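You operate a simulated robot arm through the tools that you are given. There is no shell and no other tool.

You run a simulated robot arm. Do the job below in one go: nothing can be reset, and whatever is moved stays where it is left.

## Task
Take the card holder and the clamp with the blue band off the small trolley's push bar.
Fine: holder first: open its knob and lift it off the stud; then open the clamp; both upright on top of the trolley; leave the clamp with the red band. Set down upright: card holder, screw clamp with the blue band.

It is judged by the outcome, as a careful person would: the job done as asked, and still so three seconds after it is handed in. It fails if anything else is knocked over, pushed out of place, dropped, spilled or broken.

## Robot
A 7-joint arm with a two-finger parallel gripper, fixed in place. Base frame: the origin is on the floor under the middle of its stand, x ahead of it, y to its left, z up. Readings come in cm, rad, newtons and seconds.
It reaches about 104.6 cm from its shoulder. Its first joint turns from -2.897 to 2.897 rad. Payload 1.57 kg.
The tool frame sits at the grasp point between the pads (the TCP): z along the fingers, y along the line on which they close. The tips reach 3 cm beyond it. The gripper opens to 8 cm. The fingers are 1.7 cm wide and 1.2 cm thick; the gripper's body (4 by 8.2 cm) begins 8 cm behind the TCP.
Orientation is that of the tool frame in the base frame, as [roll, pitch, yaw] about the fixed x, y, z axes, in that order (R = Rz(yaw) Ry(pitch) Rx(roll)). With the fingers straight down and closing along the base's y, the tool's x points along the base's -x, its y along +y and its z along -z.

## Interface
- The arm moves only by the tool arm_command. Its argument "increments" is a list of rows, each an object of numbers (a shift or turn left out is 0, a gripper value left out holds the last): "x", "y", "z": the shift along the tool's x, y, z in mm; "rx", "ry", "rz": the turn, a rotation vector about the tool's x, y, z in rad. In form: [{"x": .., "y": .., "z": .., "rx": .., "ry": .., "rz": ..}, ...]. A call has 1 to 20 rows; each row shifts and turns the commanded pose from where the row before left it, along the tool's axes as they then stand. "grip" is the opening, from 0 (shut) to 1 (fully open), set as the call begins (left out, the last holds). Each row takes 0.2 s and may step no farther than 5 cm and 0.15 rad from the row before; otherwise, or with a gripper value out of range, the whole call is refused. Where a pose cannot be reached the arm comes as near as it can. A force on the tool above 40 N (or 10 N above the force at the start of the call, whichever is more), or a blocked arm, ends the call early, and 0.2 s more pass. Each finger travels about 15.3 cm/s and halts on what it meets, pressing with about 39 N; the grip force reading is that of the motor and also rises with nothing between the fingers. The clock runs only during rows and for 0.2 s after the last one: add rows that do not move to give the fingers time. It gives the time, the measured TCP pose, the force on the tool (base axes), the opening and the grip force at its end, in the units of the frame above (readings bear some noise), with the torque about the TCP (base axes, N m) and any sound that the robot's microphone picked up.
- Cameras (640 x 400 px; columns grow to the right, rows downward): "scene" is fixed at [40.15, -49.85, 145.44]; the picture's right is [0.98, -0.19, 0.00], its down [-0.06, -0.32, -0.95] and it looks along [0.18, 0.93, -0.33] (base axes); focal length 363 px, centre (320, 200). "wrist" rides on the gripper at [7.2, -0.7, -12.2] in the tool frame; the picture's right is [0.09, 1.00, 0.00], its down [-0.84, 0.08, -0.54] and it looks along [-0.54, 0.05, 0.84] (tool axes); focal length 238 px, centre (320, 200). There is no depth. A picture from a camera that has moved, and an enlarged one, comes with that camera's place and axes in the base frame and with its lens.
- capture(camera): a new picture of that camera. The clock stands still meanwhile.
- close_up(camera, box): a new picture of the part [left, top, right, bottom] of that camera's present view, enlarged. The clock stands still meanwhile.
- job_done(): hands the job in; it is judged then, once.

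Nothing tells you positions but the pictures and the camera data. Unless the task says otherwise, let go and move clear before handing in.

The tools are called after ">>>" as a command line: name --argument value ..., lists and objects as JSON in quotes. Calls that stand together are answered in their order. arm_command: Moves the arm, as the interface text tells. Its arguments: {"type":"object","properties":{"increments":{"type":"array","items":{"type":"object","properties":{"x":{"type":"number"},"y":{"type":"number"},"z":{"type":"number"},"rx":{"type":"number"},"ry":{"type":"number"},"rz":{"type":"number"}}}},"grip":{"type":"number"}},"required":["increments"]} The other tools are called the same way: capture (camera) takes a picture; close_up (camera, box) takes an enlarged picture of a part of a camera's view; job_done () hands the job in.

At the start:

```text
t: 0.0
position: [40.83, 45.07, 122.84]
tool_rot: [3.14, -0.002, -3.141]
wrist_force: [-0.1, 0.6, 0.1]
moment: [0.01, 0.02, 0.01]
opening: 8.01
finger_force: 0.0
```

scene: 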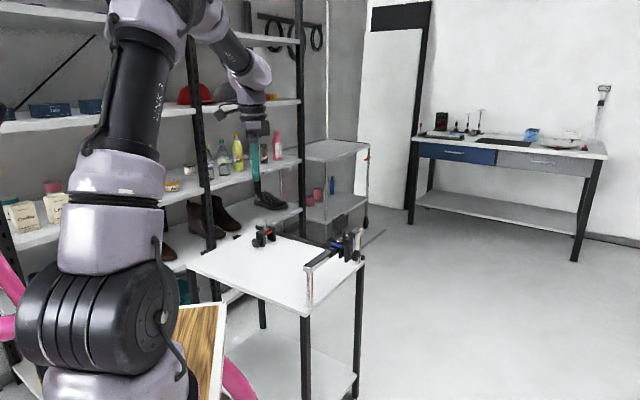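
wrist: 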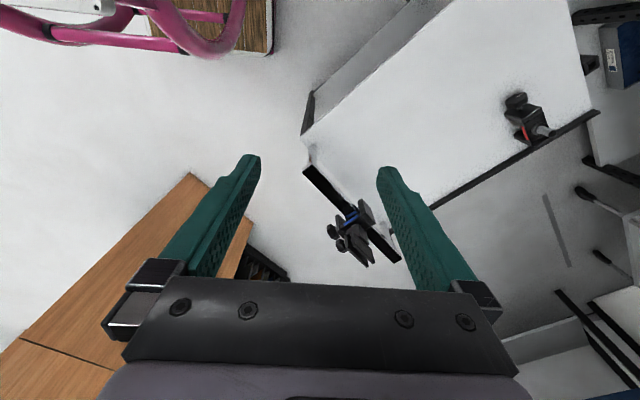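

I see a small trolley with a push bar at its right side, carrying a clamp with a blue band and something on it; a red-banded clamp sits on the trolley top. I'll look closer before moving.

>>> close_up --camera "scene" --box '[290, 215, 380, 285]'

>>> close_up --camera "wrist" --box '[290, 150, 410, 275]'

>>> close_up --camera "scene" --box '[180, 200, 380, 330]'

>>> close_up --camera "wrist" --box '[280, 0, 620, 280]'

```text
5.71 times, centred on (335, 250) of scene
camera zoom: at [40.15, -49.85, 145.44], right [0.98, -0.19, 0.0], down [-0.06, -0.32, -0.95], along [0.18, 0.93, -0.33], focal length 2072 px, centre (234, -86)
```

zoom: 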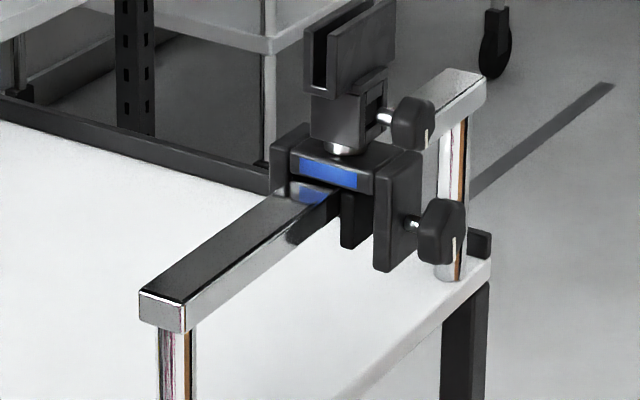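

```text
3.20 times, centred on (350, 212) of wrist
camera zoom: at [33.85, 44.31, 135.18], right [-0.09, 1.0, 0.0], down [0.84, 0.08, 0.54], along [0.54, 0.05, -0.84], focal length 763 px, centre (224, 160)
```

zoom: 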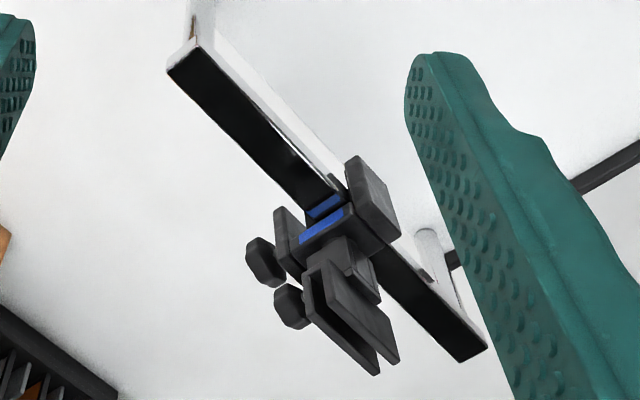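

```text
3.08 times, centred on (280, 265) of scene
camera zoom: at [40.15, -49.85, 145.44], right [0.98, -0.19, 0.0], down [-0.06, -0.32, -0.95], along [0.18, 0.93, -0.33], focal length 1116 px, centre (443, 0)
```

zoom: 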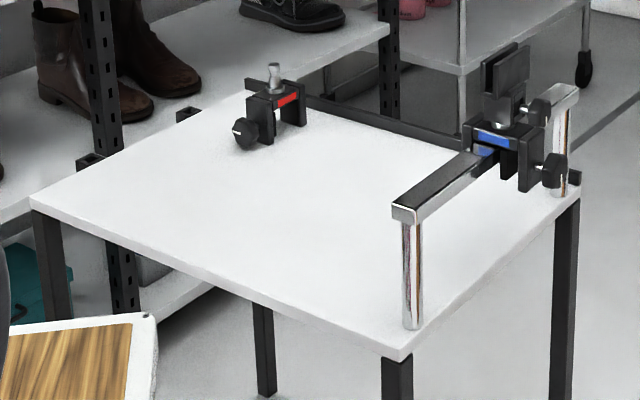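

```text
1.43 times, centred on (450, 140) of wrist
camera zoom: at [33.85, 44.31, 135.18], right [-0.09, 1.0, 0.0], down [0.84, 0.08, 0.54], along [0.54, 0.05, -0.84], focal length 340 px, centre (134, 286)
```

zoom: 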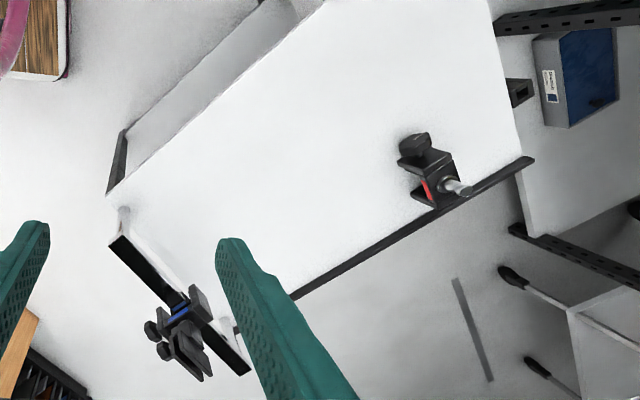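

The push bar runs diagonally from about (54, 44) to (78, 70) with its top at z≈91. The blue clamp sits mid-bar, and the holder is on the clamp's stud. Both knobs face outward (+x, −y): upper about (70.5, 52.5, 96), lower about (72, 51, 89.6). I'll stay high and turn the tool to line up with the bar, checking reach and getting a better view.

>>> arm_command --increments '[{"x": -40}, {"x": -40}, {"x": -30}, {"rz": 0.127}, {"rz": 0.127}, {"rz": 0.127}, {"rz": 0.127}, {"rz": 0.127}, {"rz": 0.127}]'

>>> capture --camera "wrist"

>>> capture --camera "scene"

```text
t: 2.0
position: [51.88, 45.05, 123.01]
tool_rot: [-3.141, -0.003, 2.377]
wrist_force: [0.3, -0.4, 0.3]
moment: [-0.03, 0.02, -0.01]
opening: 8.02
finger_force: 0.2
```

```text
taken
camera wrist: at [46.4, 49.49, 135.21], right [0.62, 0.78, 0.0], down [0.66, -0.52, 0.54], along [0.42, -0.34, -0.84], focal length 238 px, centre (320, 200)
```

wrist: 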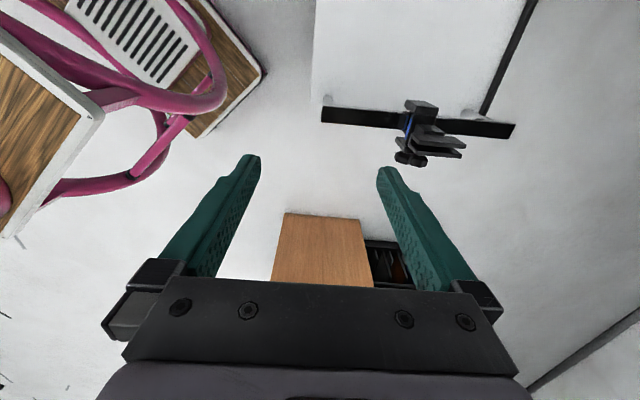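

```text
taken
```

scene: 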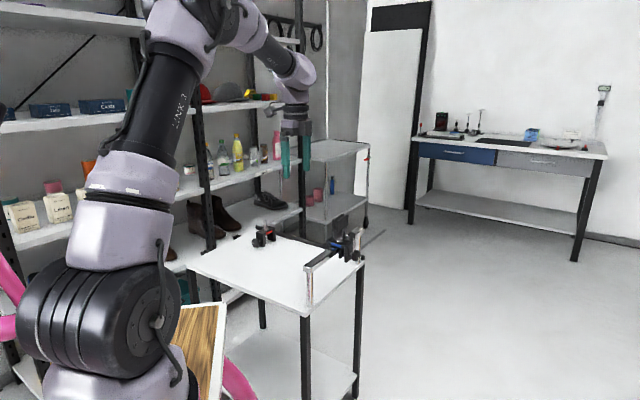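

The aligned orientation is reachable. I'll take close-ups from this new viewpoint.

>>> close_up --camera "wrist" --box '[370, 80, 490, 180]'

>>> close_up --camera "wrist" --box '[300, 0, 560, 180]'

```text
4.00 times, centred on (430, 130) of wrist
camera zoom: at [46.4, 49.49, 135.21], right [0.62, 0.78, 0.0], down [0.66, -0.52, 0.54], along [0.42, -0.34, -0.84], focal length 953 px, centre (-120, 480)
```

zoom: 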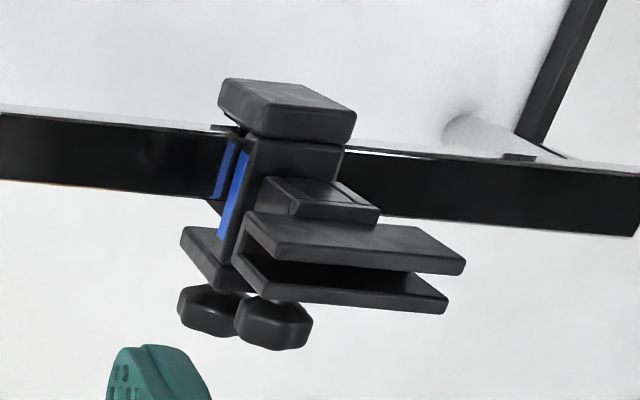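

```text
2.22 times, centred on (430, 90) of wrist
camera zoom: at [46.4, 49.49, 135.21], right [0.62, 0.78, 0.0], down [0.66, -0.52, 0.54], along [0.42, -0.34, -0.84], focal length 530 px, centre (76, 444)
```

zoom: 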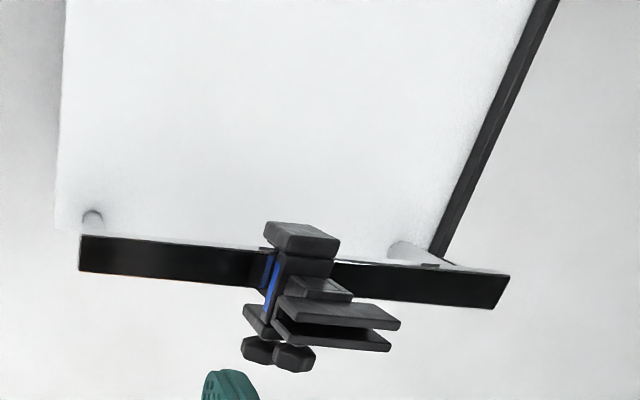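

The holder's slot plates run along the bar, spanning n≈0–2 outward from the bar centre with tops near z≈101.5. The upper knob is further out, at n≈5.5. Next I'll check reach by moving to a point above the upper knob, well clear of everything.

>>> arm_command --increments '[{"x": -20, "y": 44}, {"x": -20, "y": 44}, {"x": -20, "y": 44}, {"x": -22, "y": 44}, {"z": 20}, {}]'

>>> capture --camera "wrist"

>>> capture --camera "scene"

```text
t: 3.4
position: [70.05, 52.08, 121.08]
tool_rot: [3.141, -0.002, 2.379]
wrist_force: [0.3, -0.1, -0.3]
moment: [0.01, 0.01, -0.01]
opening: 7.98
finger_force: 0.0
```

```text
taken
camera wrist: at [64.46, 56.48, 133.26], right [0.62, 0.78, 0.0], down [0.66, -0.52, 0.54], along [0.42, -0.34, -0.84], focal length 238 px, centre (320, 200)
```

wrist: 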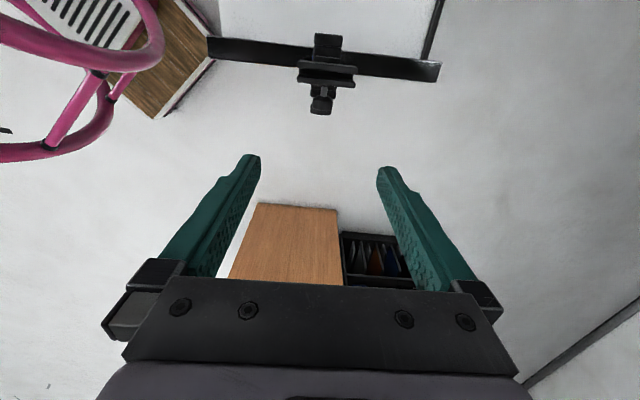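

```text
taken
```

scene: 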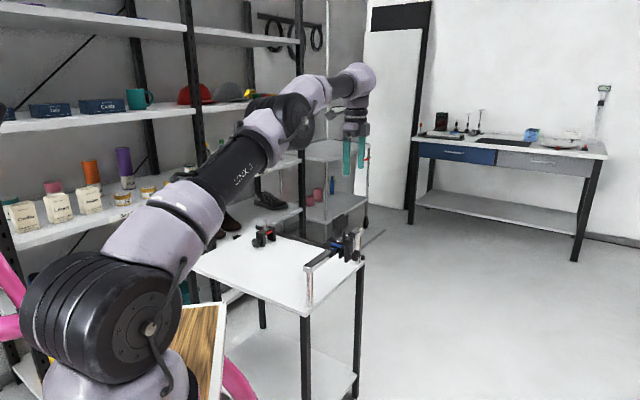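

Straight-down reach works here. I'll try turning the tool half a turn so the camera sits on the outboard side and can see the knob heads.

>>> arm_command --increments '[{"rz": -0.15}, {"rz": -0.15}, {"rz": -0.15}, {"rz": -0.15}, {"rz": -0.15}, {"rz": -0.15}, {"rz": -0.15}, {"rz": -0.15}, {"rz": -0.15}, {"rz": -0.15}, {"rz": -0.15}, {"rz": -0.15}, {}]'

```text
t: 6.2
position: [69.97, 52.11, 120.96]
tool_rot: [3.141, 0.0, -2.103]
wrist_force: [0.2, -0.1, 1.0]
moment: [-0.02, 0.03, 0.02]
opening: 7.99
finger_force: 0.1
```

The turn is tracking well so far. I'll continue to the full half turn.

>>> arm_command --increments '[{"rz": -0.149}, {"rz": -0.149}, {"rz": -0.149}, {"rz": -0.149}, {"rz": -0.149}, {"rz": -0.149}, {"rz": -0.149}, {"rz": -0.149}, {"rz": -0.149}, {}]'

>>> capture --camera "wrist"

>>> capture --camera "scene"

```text
t: 8.4
position: [69.96, 52.07, 121.01]
tool_rot: [-3.141, 0.001, -0.76]
wrist_force: [0.9, 0.1, 0.6]
moment: [0.0, 0.0, 0.02]
opening: 8.01
finger_force: 0.1
```

```text
taken
camera wrist: at [75.74, 47.54, 133.13], right [-0.62, -0.78, 0.0], down [-0.66, 0.52, 0.54], along [-0.43, 0.34, -0.84], focal length 238 px, centre (320, 200)
```

wrist: 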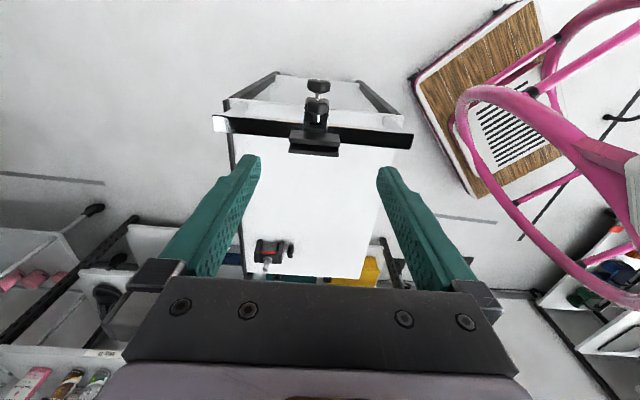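

```text
taken
```

scene: 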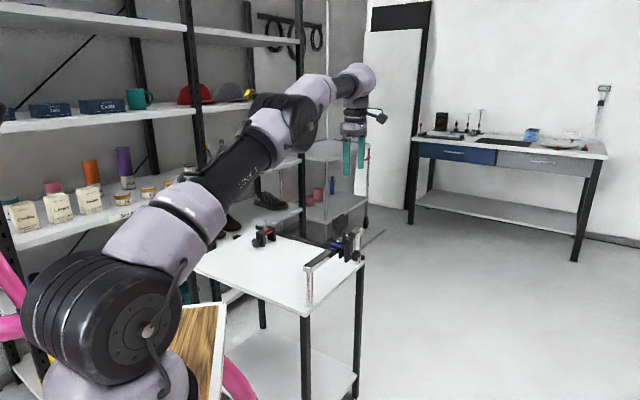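

The half turn succeeded, and the camera is now outboard facing the knobs. I'll zoom in from here.

>>> close_up --camera "wrist" --box '[270, 60, 370, 170]'

>>> close_up --camera "wrist" --box '[190, 60, 450, 300]'

```text
3.64 times, centred on (320, 115) of wrist
camera zoom: at [75.74, 47.54, 133.13], right [-0.62, -0.78, 0.0], down [-0.66, 0.52, 0.54], along [-0.43, 0.34, -0.84], focal length 867 px, centre (320, 509)
```

zoom: 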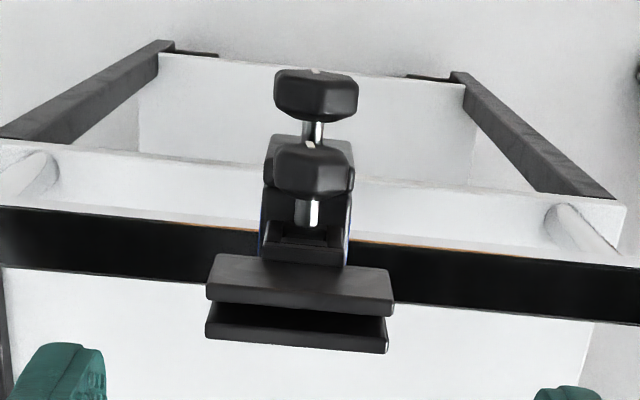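

```text
1.67 times, centred on (320, 180) of wrist
camera zoom: at [75.74, 47.54, 133.13], right [-0.62, -0.78, 0.0], down [-0.66, 0.52, 0.54], along [-0.43, 0.34, -0.84], focal length 397 px, centre (320, 233)
```

zoom: 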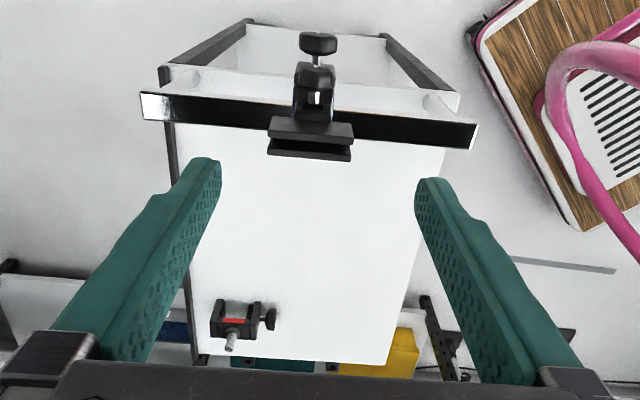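

Both knobs are in line at about the same place along the bar, and I'm above the upper one. I'll nudge sideways and descend partway, then check alignment.

>>> arm_command --increments '[{"y": -4, "z": 40}, {"z": 40}, {"z": 40}, {"z": 20}, {}]'

>>> capture --camera "wrist"

>>> close_up --camera "scene" --box '[310, 170, 410, 280]'

```text
t: 9.6
position: [70.44, 52.44, 106.86]
tool_rot: [-3.14, 0.003, -0.764]
wrist_force: [0.2, 0.7, 0.9]
moment: [-0.01, -0.02, 0.03]
opening: 8.01
finger_force: 0.0
```

```text
taken
camera wrist: at [76.14, 47.94, 119.0], right [-0.62, -0.78, 0.0], down [-0.66, 0.52, 0.54], along [-0.43, 0.34, -0.84], focal length 238 px, centre (320, 200)
```

wrist: 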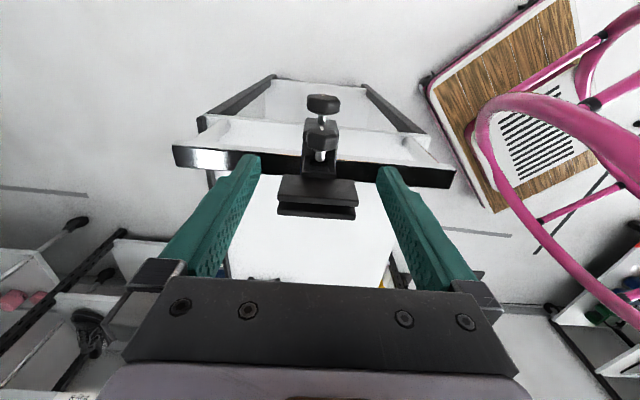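

```text
3.64 times, centred on (360, 225) of scene
camera zoom: at [40.15, -49.85, 145.44], right [0.98, -0.19, 0.0], down [-0.06, -0.32, -0.95], along [0.18, 0.93, -0.33], focal length 1318 px, centre (174, 109)
```

zoom: 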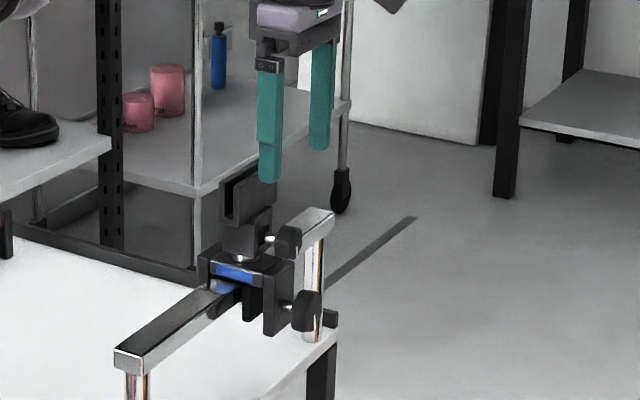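

>>> close_up --camera "wrist" --box '[260, 80, 380, 220]'

```text
2.86 times, centred on (320, 150) of wrist
camera zoom: at [76.14, 47.94, 119.0], right [-0.62, -0.78, 0.0], down [-0.66, 0.52, 0.54], along [-0.43, 0.34, -0.84], focal length 681 px, centre (320, 343)
```

zoom: 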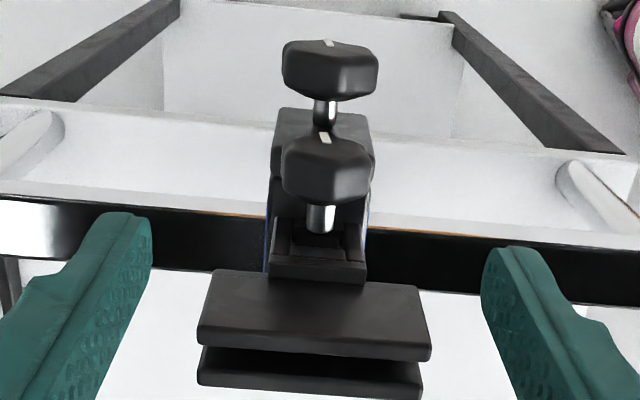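

The upper knob is between the fingers' planes and about 3.2 cm wide. I'll shift slightly and descend around it with the gripper open.

>>> arm_command --increments '[{"x": -2, "y": 2.5, "z": 30}, {"z": 30}, {"z": 25}, {"z": 12}, {"z": 12}, {}]'

>>> capture --camera "wrist"

>>> close_up --camera "scene" --box '[310, 190, 390, 270]'

```text
t: 11.0
position: [69.9, 52.41, 96.03]
tool_rot: [-3.142, 0.003, -0.764]
wrist_force: [0.3, 0.5, 0.7]
moment: [0.0, 0.02, 0.02]
opening: 8.0
finger_force: 0.2
```

```text
taken
camera wrist: at [75.75, 47.8, 108.08], right [-0.62, -0.78, 0.0], down [-0.66, 0.52, 0.54], along [-0.43, 0.34, -0.84], focal length 238 px, centre (320, 200)
```

wrist: 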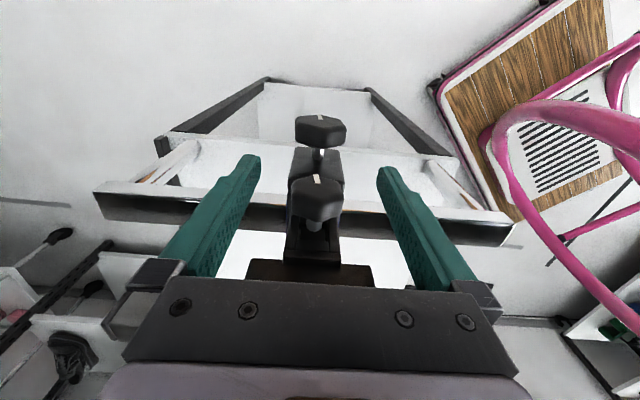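

```text
5.00 times, centred on (350, 230) of scene
camera zoom: at [40.15, -49.85, 145.44], right [0.98, -0.19, 0.0], down [-0.06, -0.32, -0.95], along [0.18, 0.93, -0.33], focal length 1813 px, centre (170, 50)
```

zoom: 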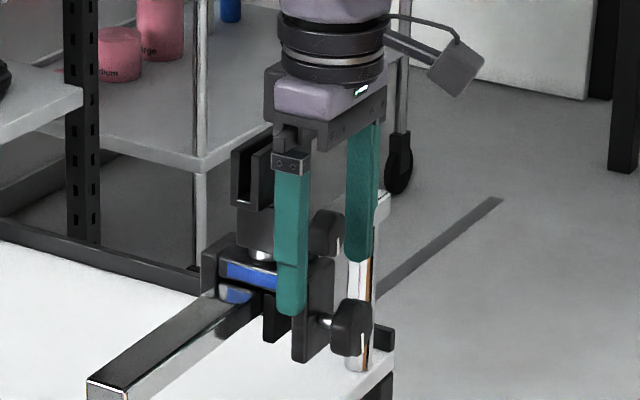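

>>> close_up --camera "wrist" --box '[230, 100, 410, 270]'

```text
2.35 times, centred on (320, 185) of wrist
camera zoom: at [75.75, 47.8, 108.08], right [-0.62, -0.78, 0.0], down [-0.66, 0.52, 0.54], along [-0.43, 0.34, -0.84], focal length 561 px, centre (320, 235)
```

zoom: 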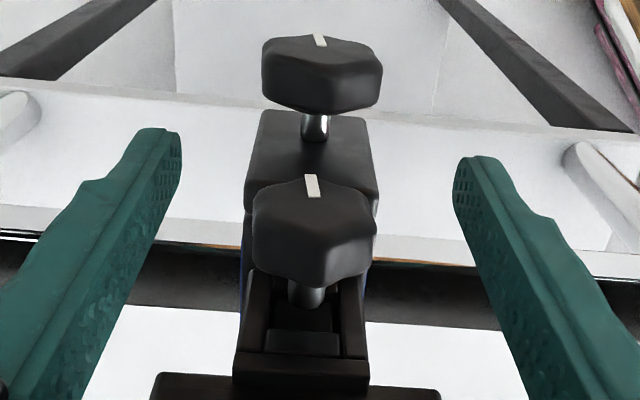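

The knob is centred between the fingers, with its white mark currently pointing down. I'll nudge 1.5 mm and close on it.

>>> arm_command --increments '[{"y": -1.5}, {}]'

>>> arm_command --increments '[{}, {}, {}]' --grip 0.0

>>> close_up --camera "wrist" --box '[230, 100, 410, 270]'

```text
t: 11.6
position: [70.04, 52.45, 96.04]
tool_rot: [-3.14, 0.001, -0.763]
wrist_force: [-0.4, 0.6, 0.0]
moment: [0.03, 0.0, 0.04]
opening: 8.02
finger_force: 0.0
```

```text
t: 12.4
position: [69.97, 52.38, 95.97]
tool_rot: [-3.14, 0.001, -0.763]
wrist_force: [2.5, 3.3, 1.1]
moment: [0.24, -0.04, -0.01]
opening: 3.95
finger_force: 38.9
```

```text
2.35 times, centred on (320, 185) of wrist
camera zoom: at [75.85, 47.94, 108.16], right [-0.62, -0.78, 0.0], down [-0.66, 0.52, 0.54], along [-0.43, 0.34, -0.84], focal length 561 px, centre (320, 235)
```

zoom: 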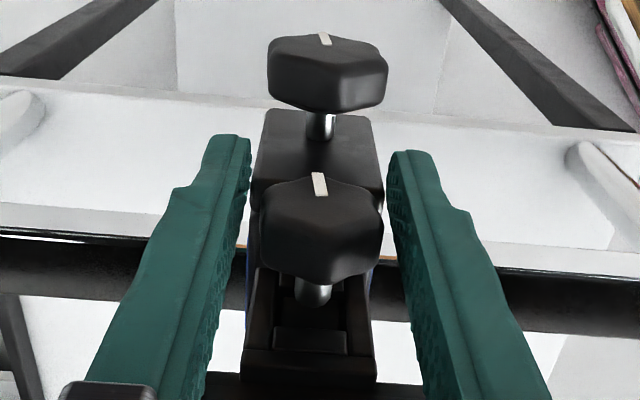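

The fingers stopped at 3.95 cm, wider than the knob, with a visible gap either side. The tips have probably met the clamp's jaw below it. I'll open, move slightly outward and up, and try again.

>>> arm_command --increments '[{}, {}, {"x": 3, "y": -1, "z": -8}, {}]' --grip 0.8

>>> arm_command --increments '[{}, {}, {}]' --grip 0.0

>>> close_up --camera "wrist" --box '[230, 100, 410, 270]'

>>> close_up --camera "scene" --box '[310, 190, 390, 270]'

```text
t: 13.4
position: [70.36, 52.24, 96.95]
tool_rot: [-3.141, 0.003, -0.762]
wrist_force: [-0.4, -0.3, 0.2]
moment: [-0.01, -0.01, -0.01]
opening: 6.39
finger_force: 0.1
```

```text
t: 14.2
position: [70.25, 52.26, 96.84]
tool_rot: [-3.14, 0.003, -0.763]
wrist_force: [-0.6, -1.6, 2.4]
moment: [-0.01, 0.13, -0.02]
opening: 3.97
finger_force: 39.4
```

```text
2.35 times, centred on (320, 185) of wrist
camera zoom: at [76.05, 47.76, 109.01], right [-0.62, -0.78, 0.0], down [-0.66, 0.52, 0.54], along [-0.43, 0.34, -0.84], focal length 561 px, centre (320, 235)
```

zoom: 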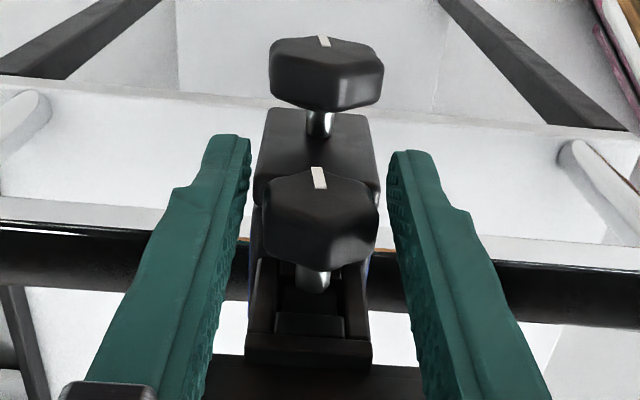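

```text
5.00 times, centred on (350, 230) of scene
camera zoom: at [40.15, -49.85, 145.44], right [0.98, -0.19, 0.0], down [-0.06, -0.32, -0.95], along [0.18, 0.93, -0.33], focal length 1813 px, centre (170, 50)
```

zoom: 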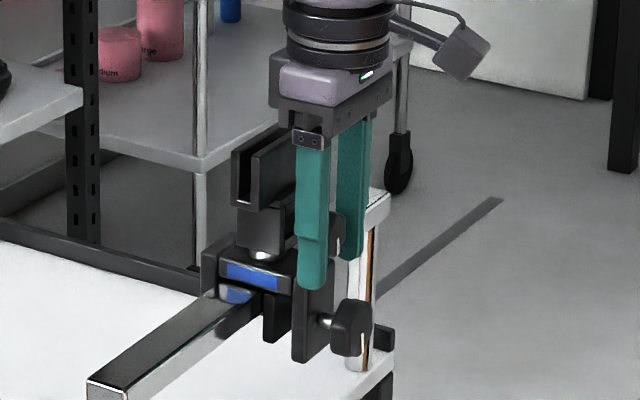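

It stopped at the same 3.97 cm. To find out whether that's the knob or the jaw, I'll open, rise another centimetre and close again.

>>> arm_command --increments '[{}, {}, {"z": -10}, {}]' --grip 0.8

>>> arm_command --increments '[{}, {}, {}]' --grip 0.0

>>> close_up --camera "wrist" --box '[230, 100, 410, 270]'

```text
t: 15.2
position: [70.25, 52.33, 97.85]
tool_rot: [-3.14, 0.002, -0.762]
wrist_force: [0.3, -0.3, 0.3]
moment: [0.03, 0.02, 0.0]
opening: 6.4
finger_force: 0.0
```

```text
t: 16.0
position: [70.16, 52.33, 97.87]
tool_rot: [3.141, 0.002, -0.763]
wrist_force: [-0.7, -0.8, 0.0]
moment: [0.01, 0.02, -0.02]
opening: 2.86
finger_force: 38.7
```

```text
2.35 times, centred on (320, 185) of wrist
camera zoom: at [76.03, 47.78, 110.01], right [-0.62, -0.78, 0.0], down [-0.66, 0.52, 0.54], along [-0.43, 0.34, -0.84], focal length 561 px, centre (320, 235)
```

zoom: 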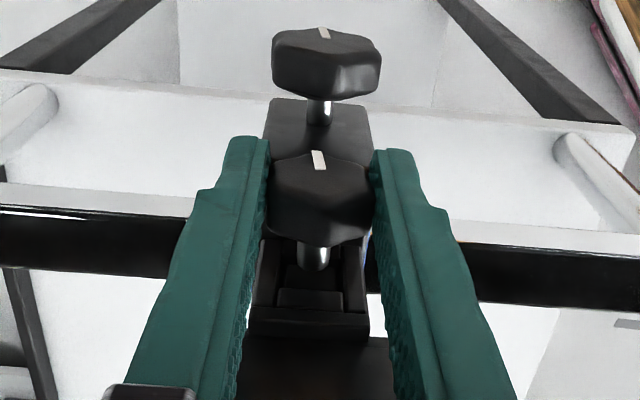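

At this height the fingers did grip the knob, at 2.86 cm, but turning about the knob's axis would run a finger into the clamp jaw. A better approach is to come in horizontally from outside and turn about the tool axis. I'll open, rise clear, and test whether the arm can reach with the tool pointing inward.

>>> arm_command --increments '[{}, {}, {"z": -40}, {"z": -40}, {"z": -40}, {"x": 30, "z": -30}, {"ry": -0.15}, {"ry": -0.15}, {"ry": -0.15}, {"ry": -0.15}, {"ry": -0.15}, {}]' --grip 0.8

>>> capture --camera "wrist"

>>> capture --camera "scene"

```text
t: 18.6
position: [72.55, 50.18, 112.82]
tool_rot: [3.141, 0.753, -0.762]
wrist_force: [0.3, -0.6, 0.1]
moment: [0.0, 0.0, 0.02]
opening: 6.42
finger_force: 0.0
```

```text
taken
camera wrist: at [82.84, 41.27, 116.78], right [-0.64, -0.77, -0.06], down [-0.23, 0.11, 0.97], along [-0.73, 0.63, -0.24], focal length 238 px, centre (320, 200)
```

wrist: 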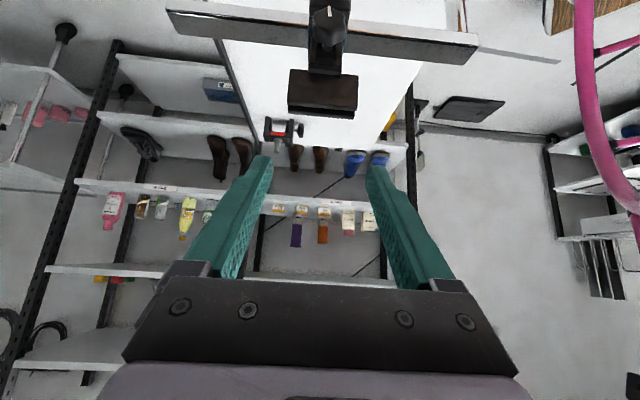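

```text
taken
```

scene: 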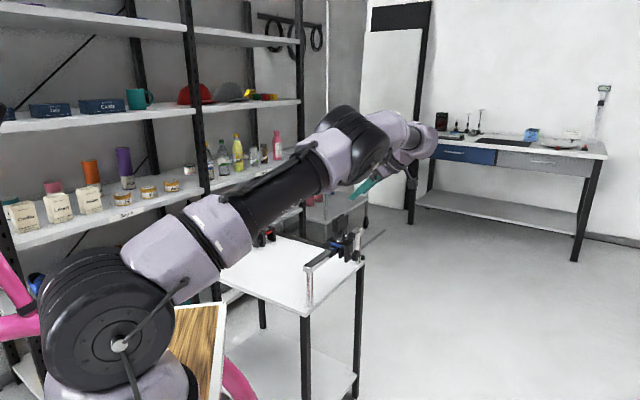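

Tilted halfway, still tracking exactly. I'll continue to horizontal.

>>> arm_command --increments '[{"ry": -0.15}, {"ry": -0.15}, {"ry": -0.15}, {"ry": -0.15}, {"ry": -0.15}, {"ry": -0.065}, {}]'

>>> capture --camera "wrist"

>>> capture --camera "scene"

```text
t: 20.2
position: [72.58, 50.28, 112.89]
tool_rot: [-3.114, 1.567, -0.737]
wrist_force: [0.1, -0.7, 0.7]
moment: [0.03, 0.01, 0.01]
opening: 6.4
finger_force: 0.1
```

```text
taken
camera wrist: at [81.95, 42.26, 105.68], right [-0.69, -0.72, -0.09], down [0.34, -0.43, 0.84], along [-0.64, 0.55, 0.54], focal length 238 px, centre (320, 200)
```

wrist: 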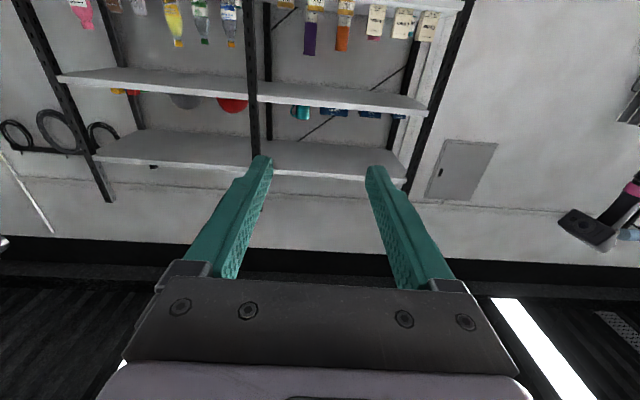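

```text
taken
```

scene: 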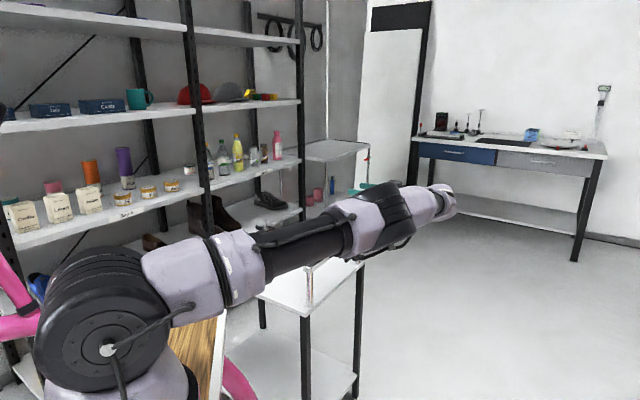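

Fully horizontal is reachable, and the arm passes outside the trolley with good margin. I'll back out 3 cm, then descend to the upper knob's height.

>>> arm_command --increments '[{"z": -30}, {"x": 40}, {"x": 40}, {"x": 40}, {"x": 40}, {"x": 10}, {}]'

>>> capture --camera "wrist"

>>> capture --camera "scene"

```text
t: 21.8
position: [73.1, 47.66, 96.99]
tool_rot: [-3.118, 1.567, -0.737]
wrist_force: [-0.8, -0.1, 0.6]
moment: [-0.05, 0.01, -0.02]
opening: 6.41
finger_force: 0.0
out of reach, approached as far as the arm can: row 4, 5, 6
```

```text
taken
camera wrist: at [82.56, 39.71, 89.78], right [-0.69, -0.72, -0.09], down [0.34, -0.43, 0.84], along [-0.64, 0.55, 0.54], focal length 238 px, centre (320, 200)
```

wrist: 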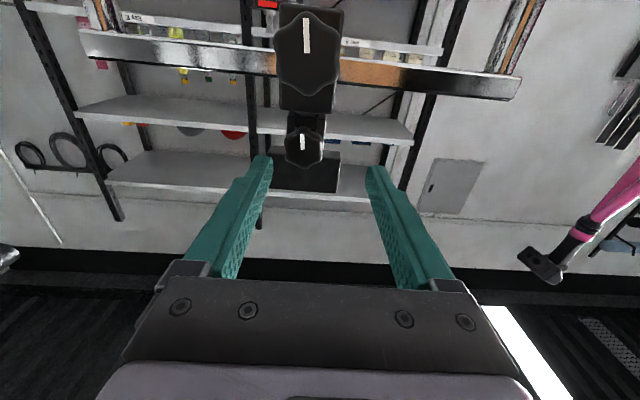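

```text
taken
```

scene: 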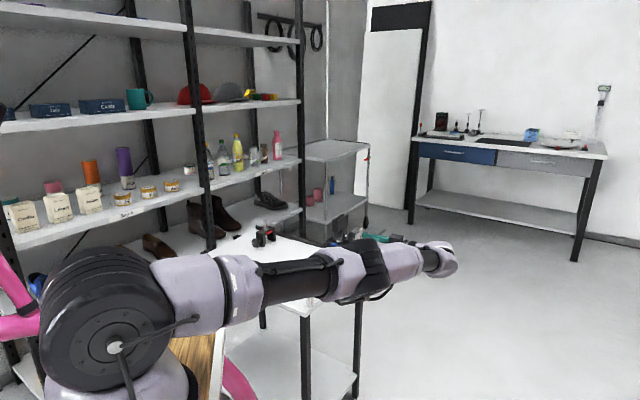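

The arm is fully stretched at this standoff, so that spot is just out of reach, but the working point 3–4 cm further in should be reachable. I'll rise, move in above the knob, check the pose, then come down with the open fingers straddling it.

>>> arm_command --increments '[{"x": -40}, {"x": -30}, {"z": 20}, {"z": 18}, {}]'

>>> close_up --camera "wrist" --box '[220, 0, 420, 240]'

```text
t: 23.0
position: [70.39, 50.2, 104.05]
tool_rot: [3.138, 1.564, -0.764]
wrist_force: [0.4, 0.4, 0.2]
moment: [0.01, -0.01, 0.0]
opening: 6.41
finger_force: 0.1
```

```text
1.67 times, centred on (320, 120) of wrist
camera zoom: at [79.79, 42.17, 96.86], right [-0.69, -0.72, -0.09], down [0.34, -0.43, 0.84], along [-0.64, 0.55, 0.54], focal length 397 px, centre (320, 333)
```

zoom: 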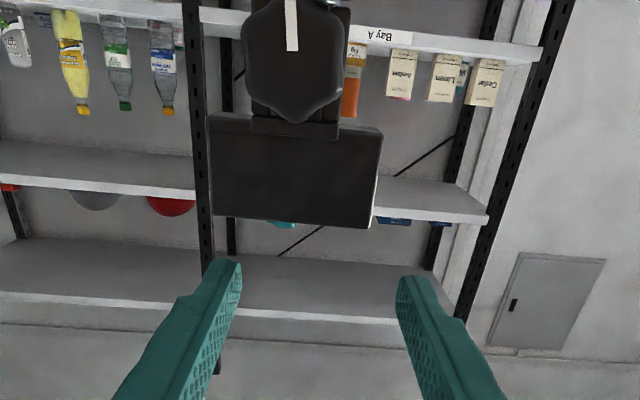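

>>> close_up --camera "scene" --box '[300, 190, 420, 280]'

>>> capture --camera "scene"

```text
4.44 times, centred on (360, 235) of scene
camera zoom: at [40.15, -49.85, 145.44], right [0.98, -0.19, 0.0], down [-0.06, -0.32, -0.95], along [0.18, 0.93, -0.33], focal length 1612 px, centre (142, 44)
```

zoom: 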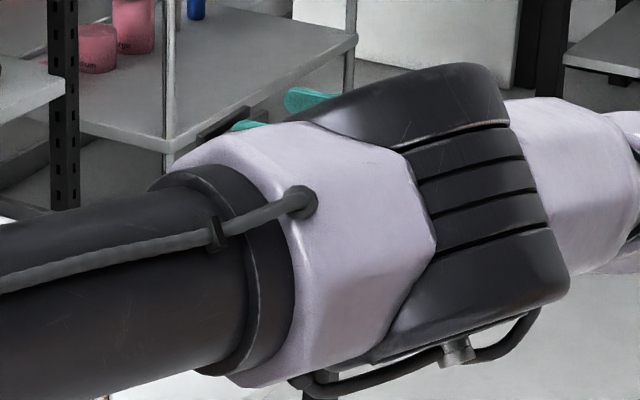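

```text
taken
```

scene: 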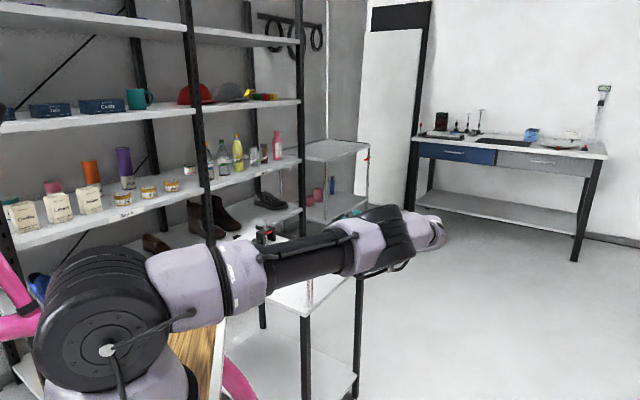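

I'm stretched but inside reach. I'll line up with the knob along the bar, hold the fingertips just outboard of the clamp's jaw, and come down around the knob.

>>> arm_command --increments '[{"y": -14.6, "z": -10}, {"x": 30}, {"x": 30}, {"x": 20}, {}]'

>>> capture --camera "wrist"

```text
t: 24.2
position: [71.64, 50.24, 96.46]
tool_rot: [-3.069, 1.567, -0.688]
wrist_force: [0.5, 0.1, 0.3]
moment: [-0.02, 0.0, 0.02]
opening: 6.39
finger_force: 0.1
out of reach, approached as far as the arm can: row 4
```

```text
taken
camera wrist: at [81.0, 42.21, 89.43], right [-0.69, -0.72, -0.09], down [0.34, -0.43, 0.84], along [-0.64, 0.55, 0.54], focal length 238 px, centre (320, 200)
```

wrist: 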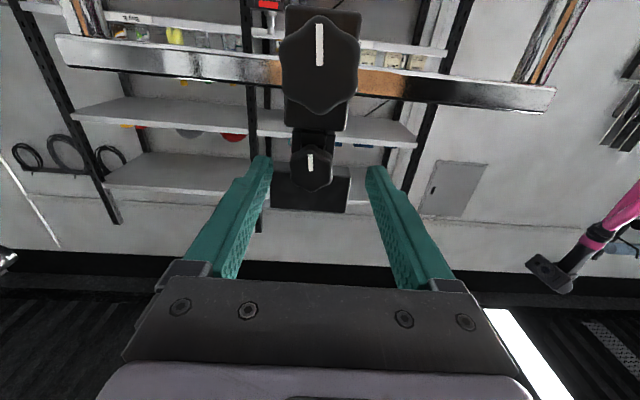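

I'm a hair short of reach in this exactly horizontal pose. A small yaw of the tool, about 5°, brings the wrist closer, so I'll apply that, shift to line up, and look closely.

>>> arm_command --increments '[{"rx": 0.1}, {"y": -6.5}, {}]'

>>> close_up --camera "wrist" --box '[230, 60, 410, 260]'

```text
t: 25.0
position: [72.03, 50.68, 96.59]
tool_rot: [-3.141, 1.567, -0.867]
wrist_force: [0.3, -0.2, -0.2]
moment: [0.0, 0.0, 0.03]
opening: 6.41
finger_force: 0.0
```

```text
2.00 times, centred on (320, 160) of wrist
camera zoom: at [80.64, 41.79, 89.44], right [-0.76, -0.65, -0.09], down [0.29, -0.46, 0.84], along [-0.59, 0.61, 0.54], focal length 477 px, centre (320, 280)
```

zoom: 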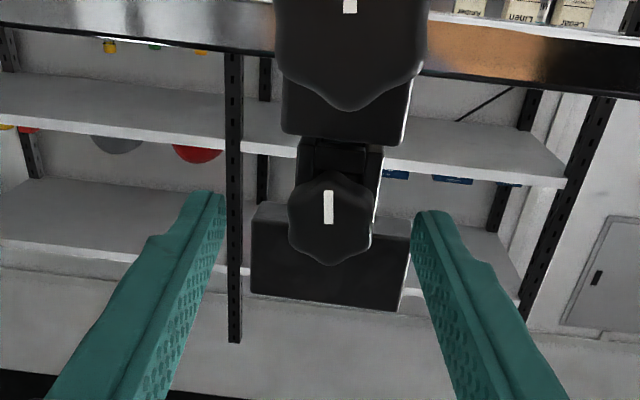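

The knob is hexagonal with its flats facing my fingers, about 3 mm below my axis. I'll correct that small offset and close.

>>> arm_command --increments '[{"x": 3.2, "y": 2.7}, {}]'

>>> arm_command --increments '[{}, {}, {}]' --grip 0.0

>>> close_up --camera "wrist" --box '[230, 60, 410, 260]'

```text
t: 25.6
position: [71.91, 50.53, 96.22]
tool_rot: [-2.983, 1.568, -0.705]
wrist_force: [0.3, -0.7, 0.4]
moment: [-0.01, -0.02, 0.0]
opening: 6.4
finger_force: 0.0
```

```text
t: 26.4
position: [71.9, 50.54, 96.33]
tool_rot: [-3.049, 1.568, -0.772]
wrist_force: [1.1, -2.7, -0.4]
moment: [-0.03, -0.03, 0.09]
opening: 2.94
finger_force: 39.2
```

```text
2.00 times, centred on (320, 160) of wrist
camera zoom: at [80.48, 41.63, 89.09], right [-0.76, -0.65, -0.09], down [0.29, -0.46, 0.84], along [-0.59, 0.61, 0.54], focal length 477 px, centre (320, 280)
```

zoom: 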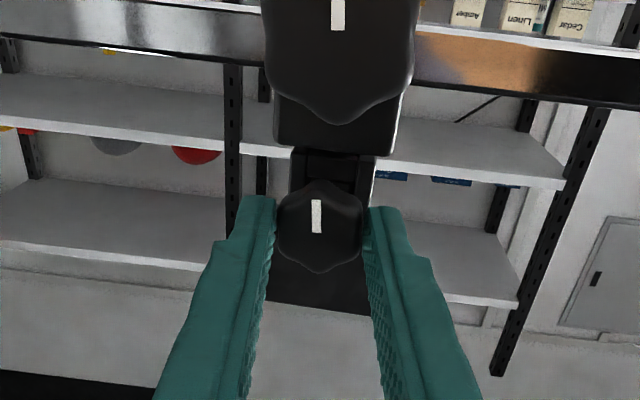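

The knob is gripped at 2.94 cm with low side forces. I'll start turning it counter-clockwise as seen from outside, with a short first test.

>>> arm_command --increments '[{"x": 0.3, "ry": -0.01, "rz": -0.1}, {"x": 0.3, "ry": -0.01, "rz": -0.1}, {"x": 0.3, "ry": -0.01, "rz": -0.1}]'

>>> close_up --camera "wrist" --box '[230, 60, 410, 260]'

```text
t: 27.2
position: [71.94, 50.5, 96.26]
tool_rot: [-1.484, 1.268, 0.795]
wrist_force: [3.4, -1.9, 3.7]
moment: [0.3, 0.26, -0.02]
opening: 2.95
finger_force: 39.0
```

```text
2.00 times, centred on (320, 160) of wrist
camera zoom: at [81.97, 43.21, 89.19], right [-0.71, -0.6, -0.38], down [0.12, -0.64, 0.76], along [-0.7, 0.49, 0.52], focal length 477 px, centre (320, 280)
```

zoom: 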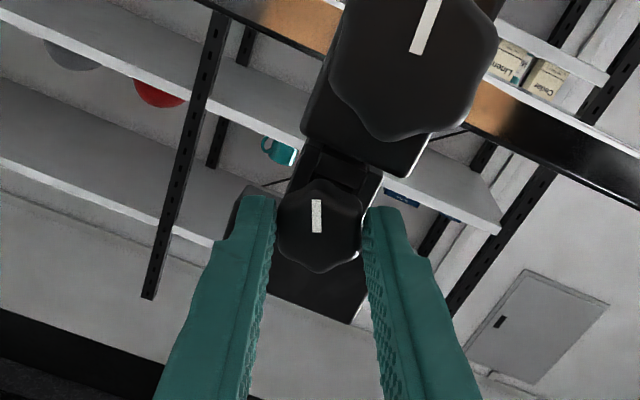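

The knob is turning with the fingers, with small forces. I'll continue the stroke.

>>> arm_command --increments '[{"x": 0.3, "ry": -0.012, "rz": -0.12}, {"x": 0.3, "ry": -0.012, "rz": -0.12}, {"x": 0.3, "ry": -0.012, "rz": -0.12}, {"x": 0.3, "ry": -0.012, "rz": -0.12}]'

>>> arm_command --increments '[{"x": 0.3, "ry": -0.012, "rz": -0.12}, {"x": 0.3, "ry": -0.012, "rz": -0.12}, {"x": 0.3, "ry": -0.012, "rz": -0.12}, {"x": 0.3, "ry": -0.012, "rz": -0.12}]'

>>> close_up --camera "wrist" --box '[230, 60, 410, 260]'

```text
t: 28.0
position: [71.64, 50.42, 95.69]
tool_rot: [-1.492, 0.963, 0.804]
wrist_force: [-3.2, -6.7, 7.0]
moment: [-0.24, 0.09, 0.13]
opening: 2.87
finger_force: 38.2
stopped in row 3: the force on the tool passed its limit at 66 N (the readings are from after the stop); the commanded pose is now the measured one
```

```text
t: 28.3
position: [71.61, 50.53, 95.82]
tool_rot: [-1.496, 0.921, 0.806]
wrist_force: [3.8, 4.7, 4.0]
moment: [-0.48, -0.21, -0.36]
opening: 2.82
finger_force: 39.1
out of reach, approached as far as the arm can: row 1
stopped in row 1: the force on the tool passed its limit at 74 N (the readings are from after the stop); the commanded pose is now the measured one
```

```text
2.00 times, centred on (320, 160) of wrist
camera zoom: at [83.47, 44.91, 89.91], right [-0.56, -0.48, -0.67], down [-0.03, -0.8, 0.6], along [-0.83, 0.35, 0.44], focal length 477 px, centre (320, 280)
```

zoom: 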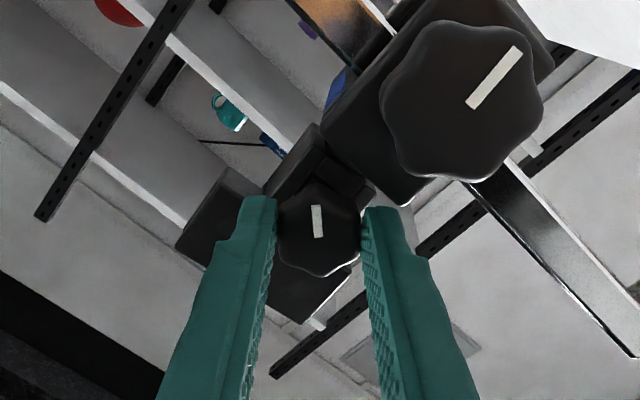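

The force limit tripped: following the knob's axis took the hand out of reach, so the arm pressed. I'll release the knob now and check that nothing shifted.

>>> arm_command --increments '[{}, {}]' --grip 0.53

>>> capture --camera "wrist"

>>> capture --camera "scene"

```text
t: 28.9
position: [71.61, 50.29, 96.0]
tool_rot: [-1.492, 0.922, 0.811]
wrist_force: [4.2, 0.9, 13.7]
moment: [0.22, 0.39, -0.09]
opening: 3.16
finger_force: 0.0
```

```text
taken
camera wrist: at [83.42, 44.88, 89.97], right [-0.56, -0.48, -0.67], down [-0.03, -0.8, 0.59], along [-0.83, 0.35, 0.44], focal length 238 px, centre (320, 200)
```

wrist: 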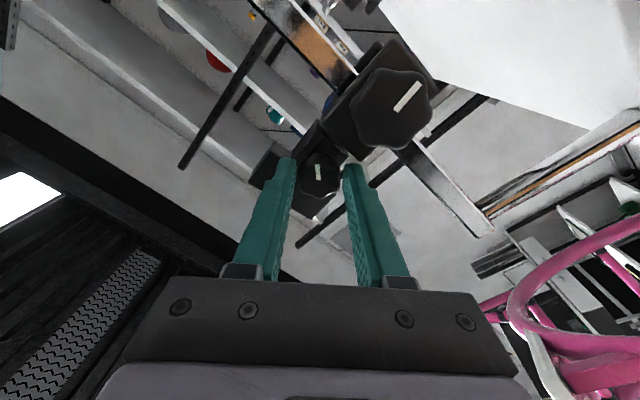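

```text
taken
```

scene: 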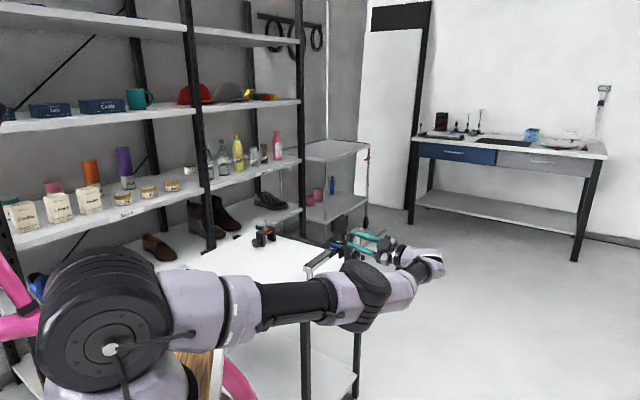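

The lower finger touched the clamp's jaw, so the jaw reaches further out than I thought. I'll ease the fingers, withdraw along the tool axis, and then engage the knob only by its outer edge.

>>> arm_command --increments '[{}, {"z": -5}, {"z": -10}, {}]' --grip 0.4

>>> close_up --camera "wrist" --box '[200, 20, 480, 270]'

```text
t: 29.9
position: [72.66, 49.17, 95.67]
tool_rot: [-1.497, 0.923, 0.803]
wrist_force: [-0.6, -0.6, -0.7]
moment: [0.01, 0.01, 0.03]
opening: 3.21
finger_force: 0.0
```

```text
1.60 times, centred on (340, 145) of wrist
camera zoom: at [84.45, 43.66, 89.65], right [-0.56, -0.48, -0.67], down [-0.03, -0.8, 0.6], along [-0.82, 0.36, 0.44], focal length 381 px, centre (288, 288)
```

zoom: 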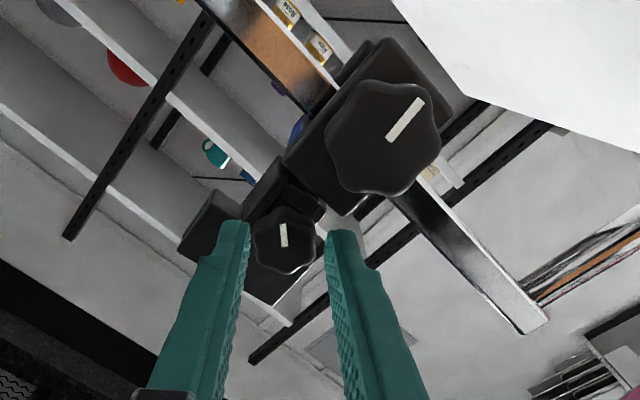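

Clear of the knob and nothing has moved; the knob is about 37° looser relative to its block. I'll rotate the gripper back by half a turn for a long stroke.

>>> arm_command --increments '[{"rz": 0.15}, {"rz": 0.15}, {"rz": 0.15}, {"rz": 0.15}, {"rz": 0.15}, {"rz": 0.15}, {"rz": 0.15}, {"rz": 0.15}, {"rz": 0.15}, {"rz": 0.15}, {"rz": 0.15}, {"rz": 0.15}, {"rz": 0.15}, {"rz": 0.15}, {"rz": 0.15}, {"rz": 0.15}, {"rz": 0.15}, {"rz": 0.15}, {"rz": 0.15}, {}]'

>>> capture --camera "wrist"

>>> capture --camera "scene"

```text
t: 34.1
position: [72.7, 49.27, 95.66]
tool_rot: [1.517, -0.632, -2.362]
wrist_force: [-0.5, -0.2, 0.7]
moment: [0.0, 0.06, 0.03]
opening: 3.21
finger_force: 0.0
```

```text
taken
camera wrist: at [76.65, 35.97, 98.86], right [0.4, 0.32, 0.86], down [0.88, 0.11, -0.46], along [-0.24, 0.94, -0.24], focal length 238 px, centre (320, 200)
```

wrist: 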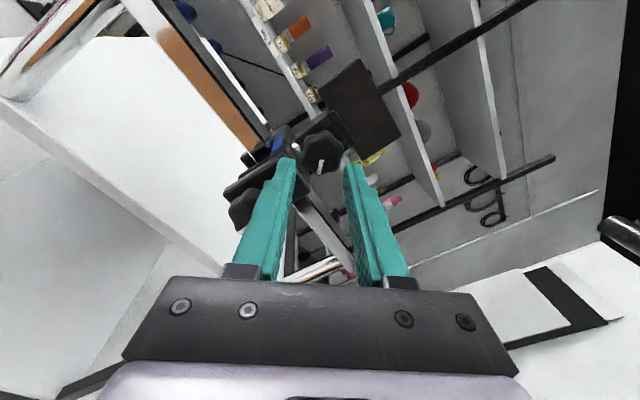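

```text
taken
```

scene: 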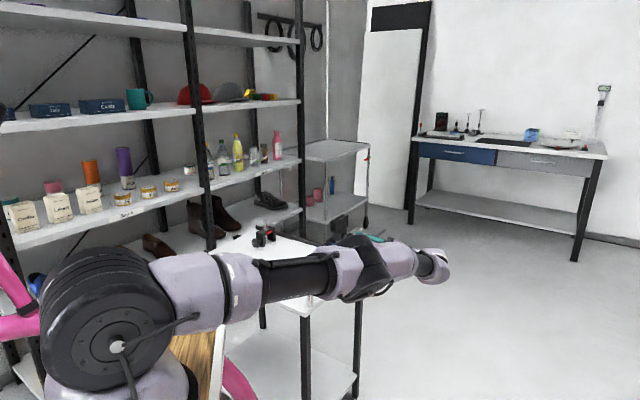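

>>> arm_command --increments '[{"rz": 0.145}, {"rz": 0.145}, {}]'

>>> close_up --camera "wrist" --box '[200, 60, 440, 280]'

```text
t: 34.9
position: [72.66, 49.34, 95.64]
tool_rot: [1.494, -0.922, -2.335]
wrist_force: [0.0, 0.4, 0.2]
moment: [0.02, -0.01, 0.01]
opening: 3.19
finger_force: 0.1
```

```text
1.82 times, centred on (320, 170) of wrist
camera zoom: at [77.65, 36.82, 100.43], right [0.56, 0.48, 0.67], down [0.77, 0.01, -0.64], along [-0.31, 0.88, -0.36], focal length 433 px, centre (320, 254)
```

zoom: 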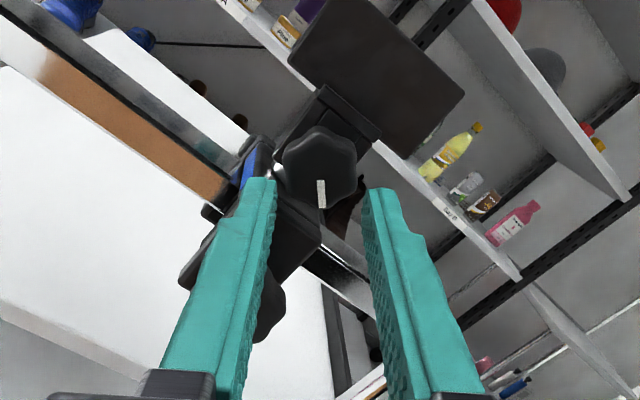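

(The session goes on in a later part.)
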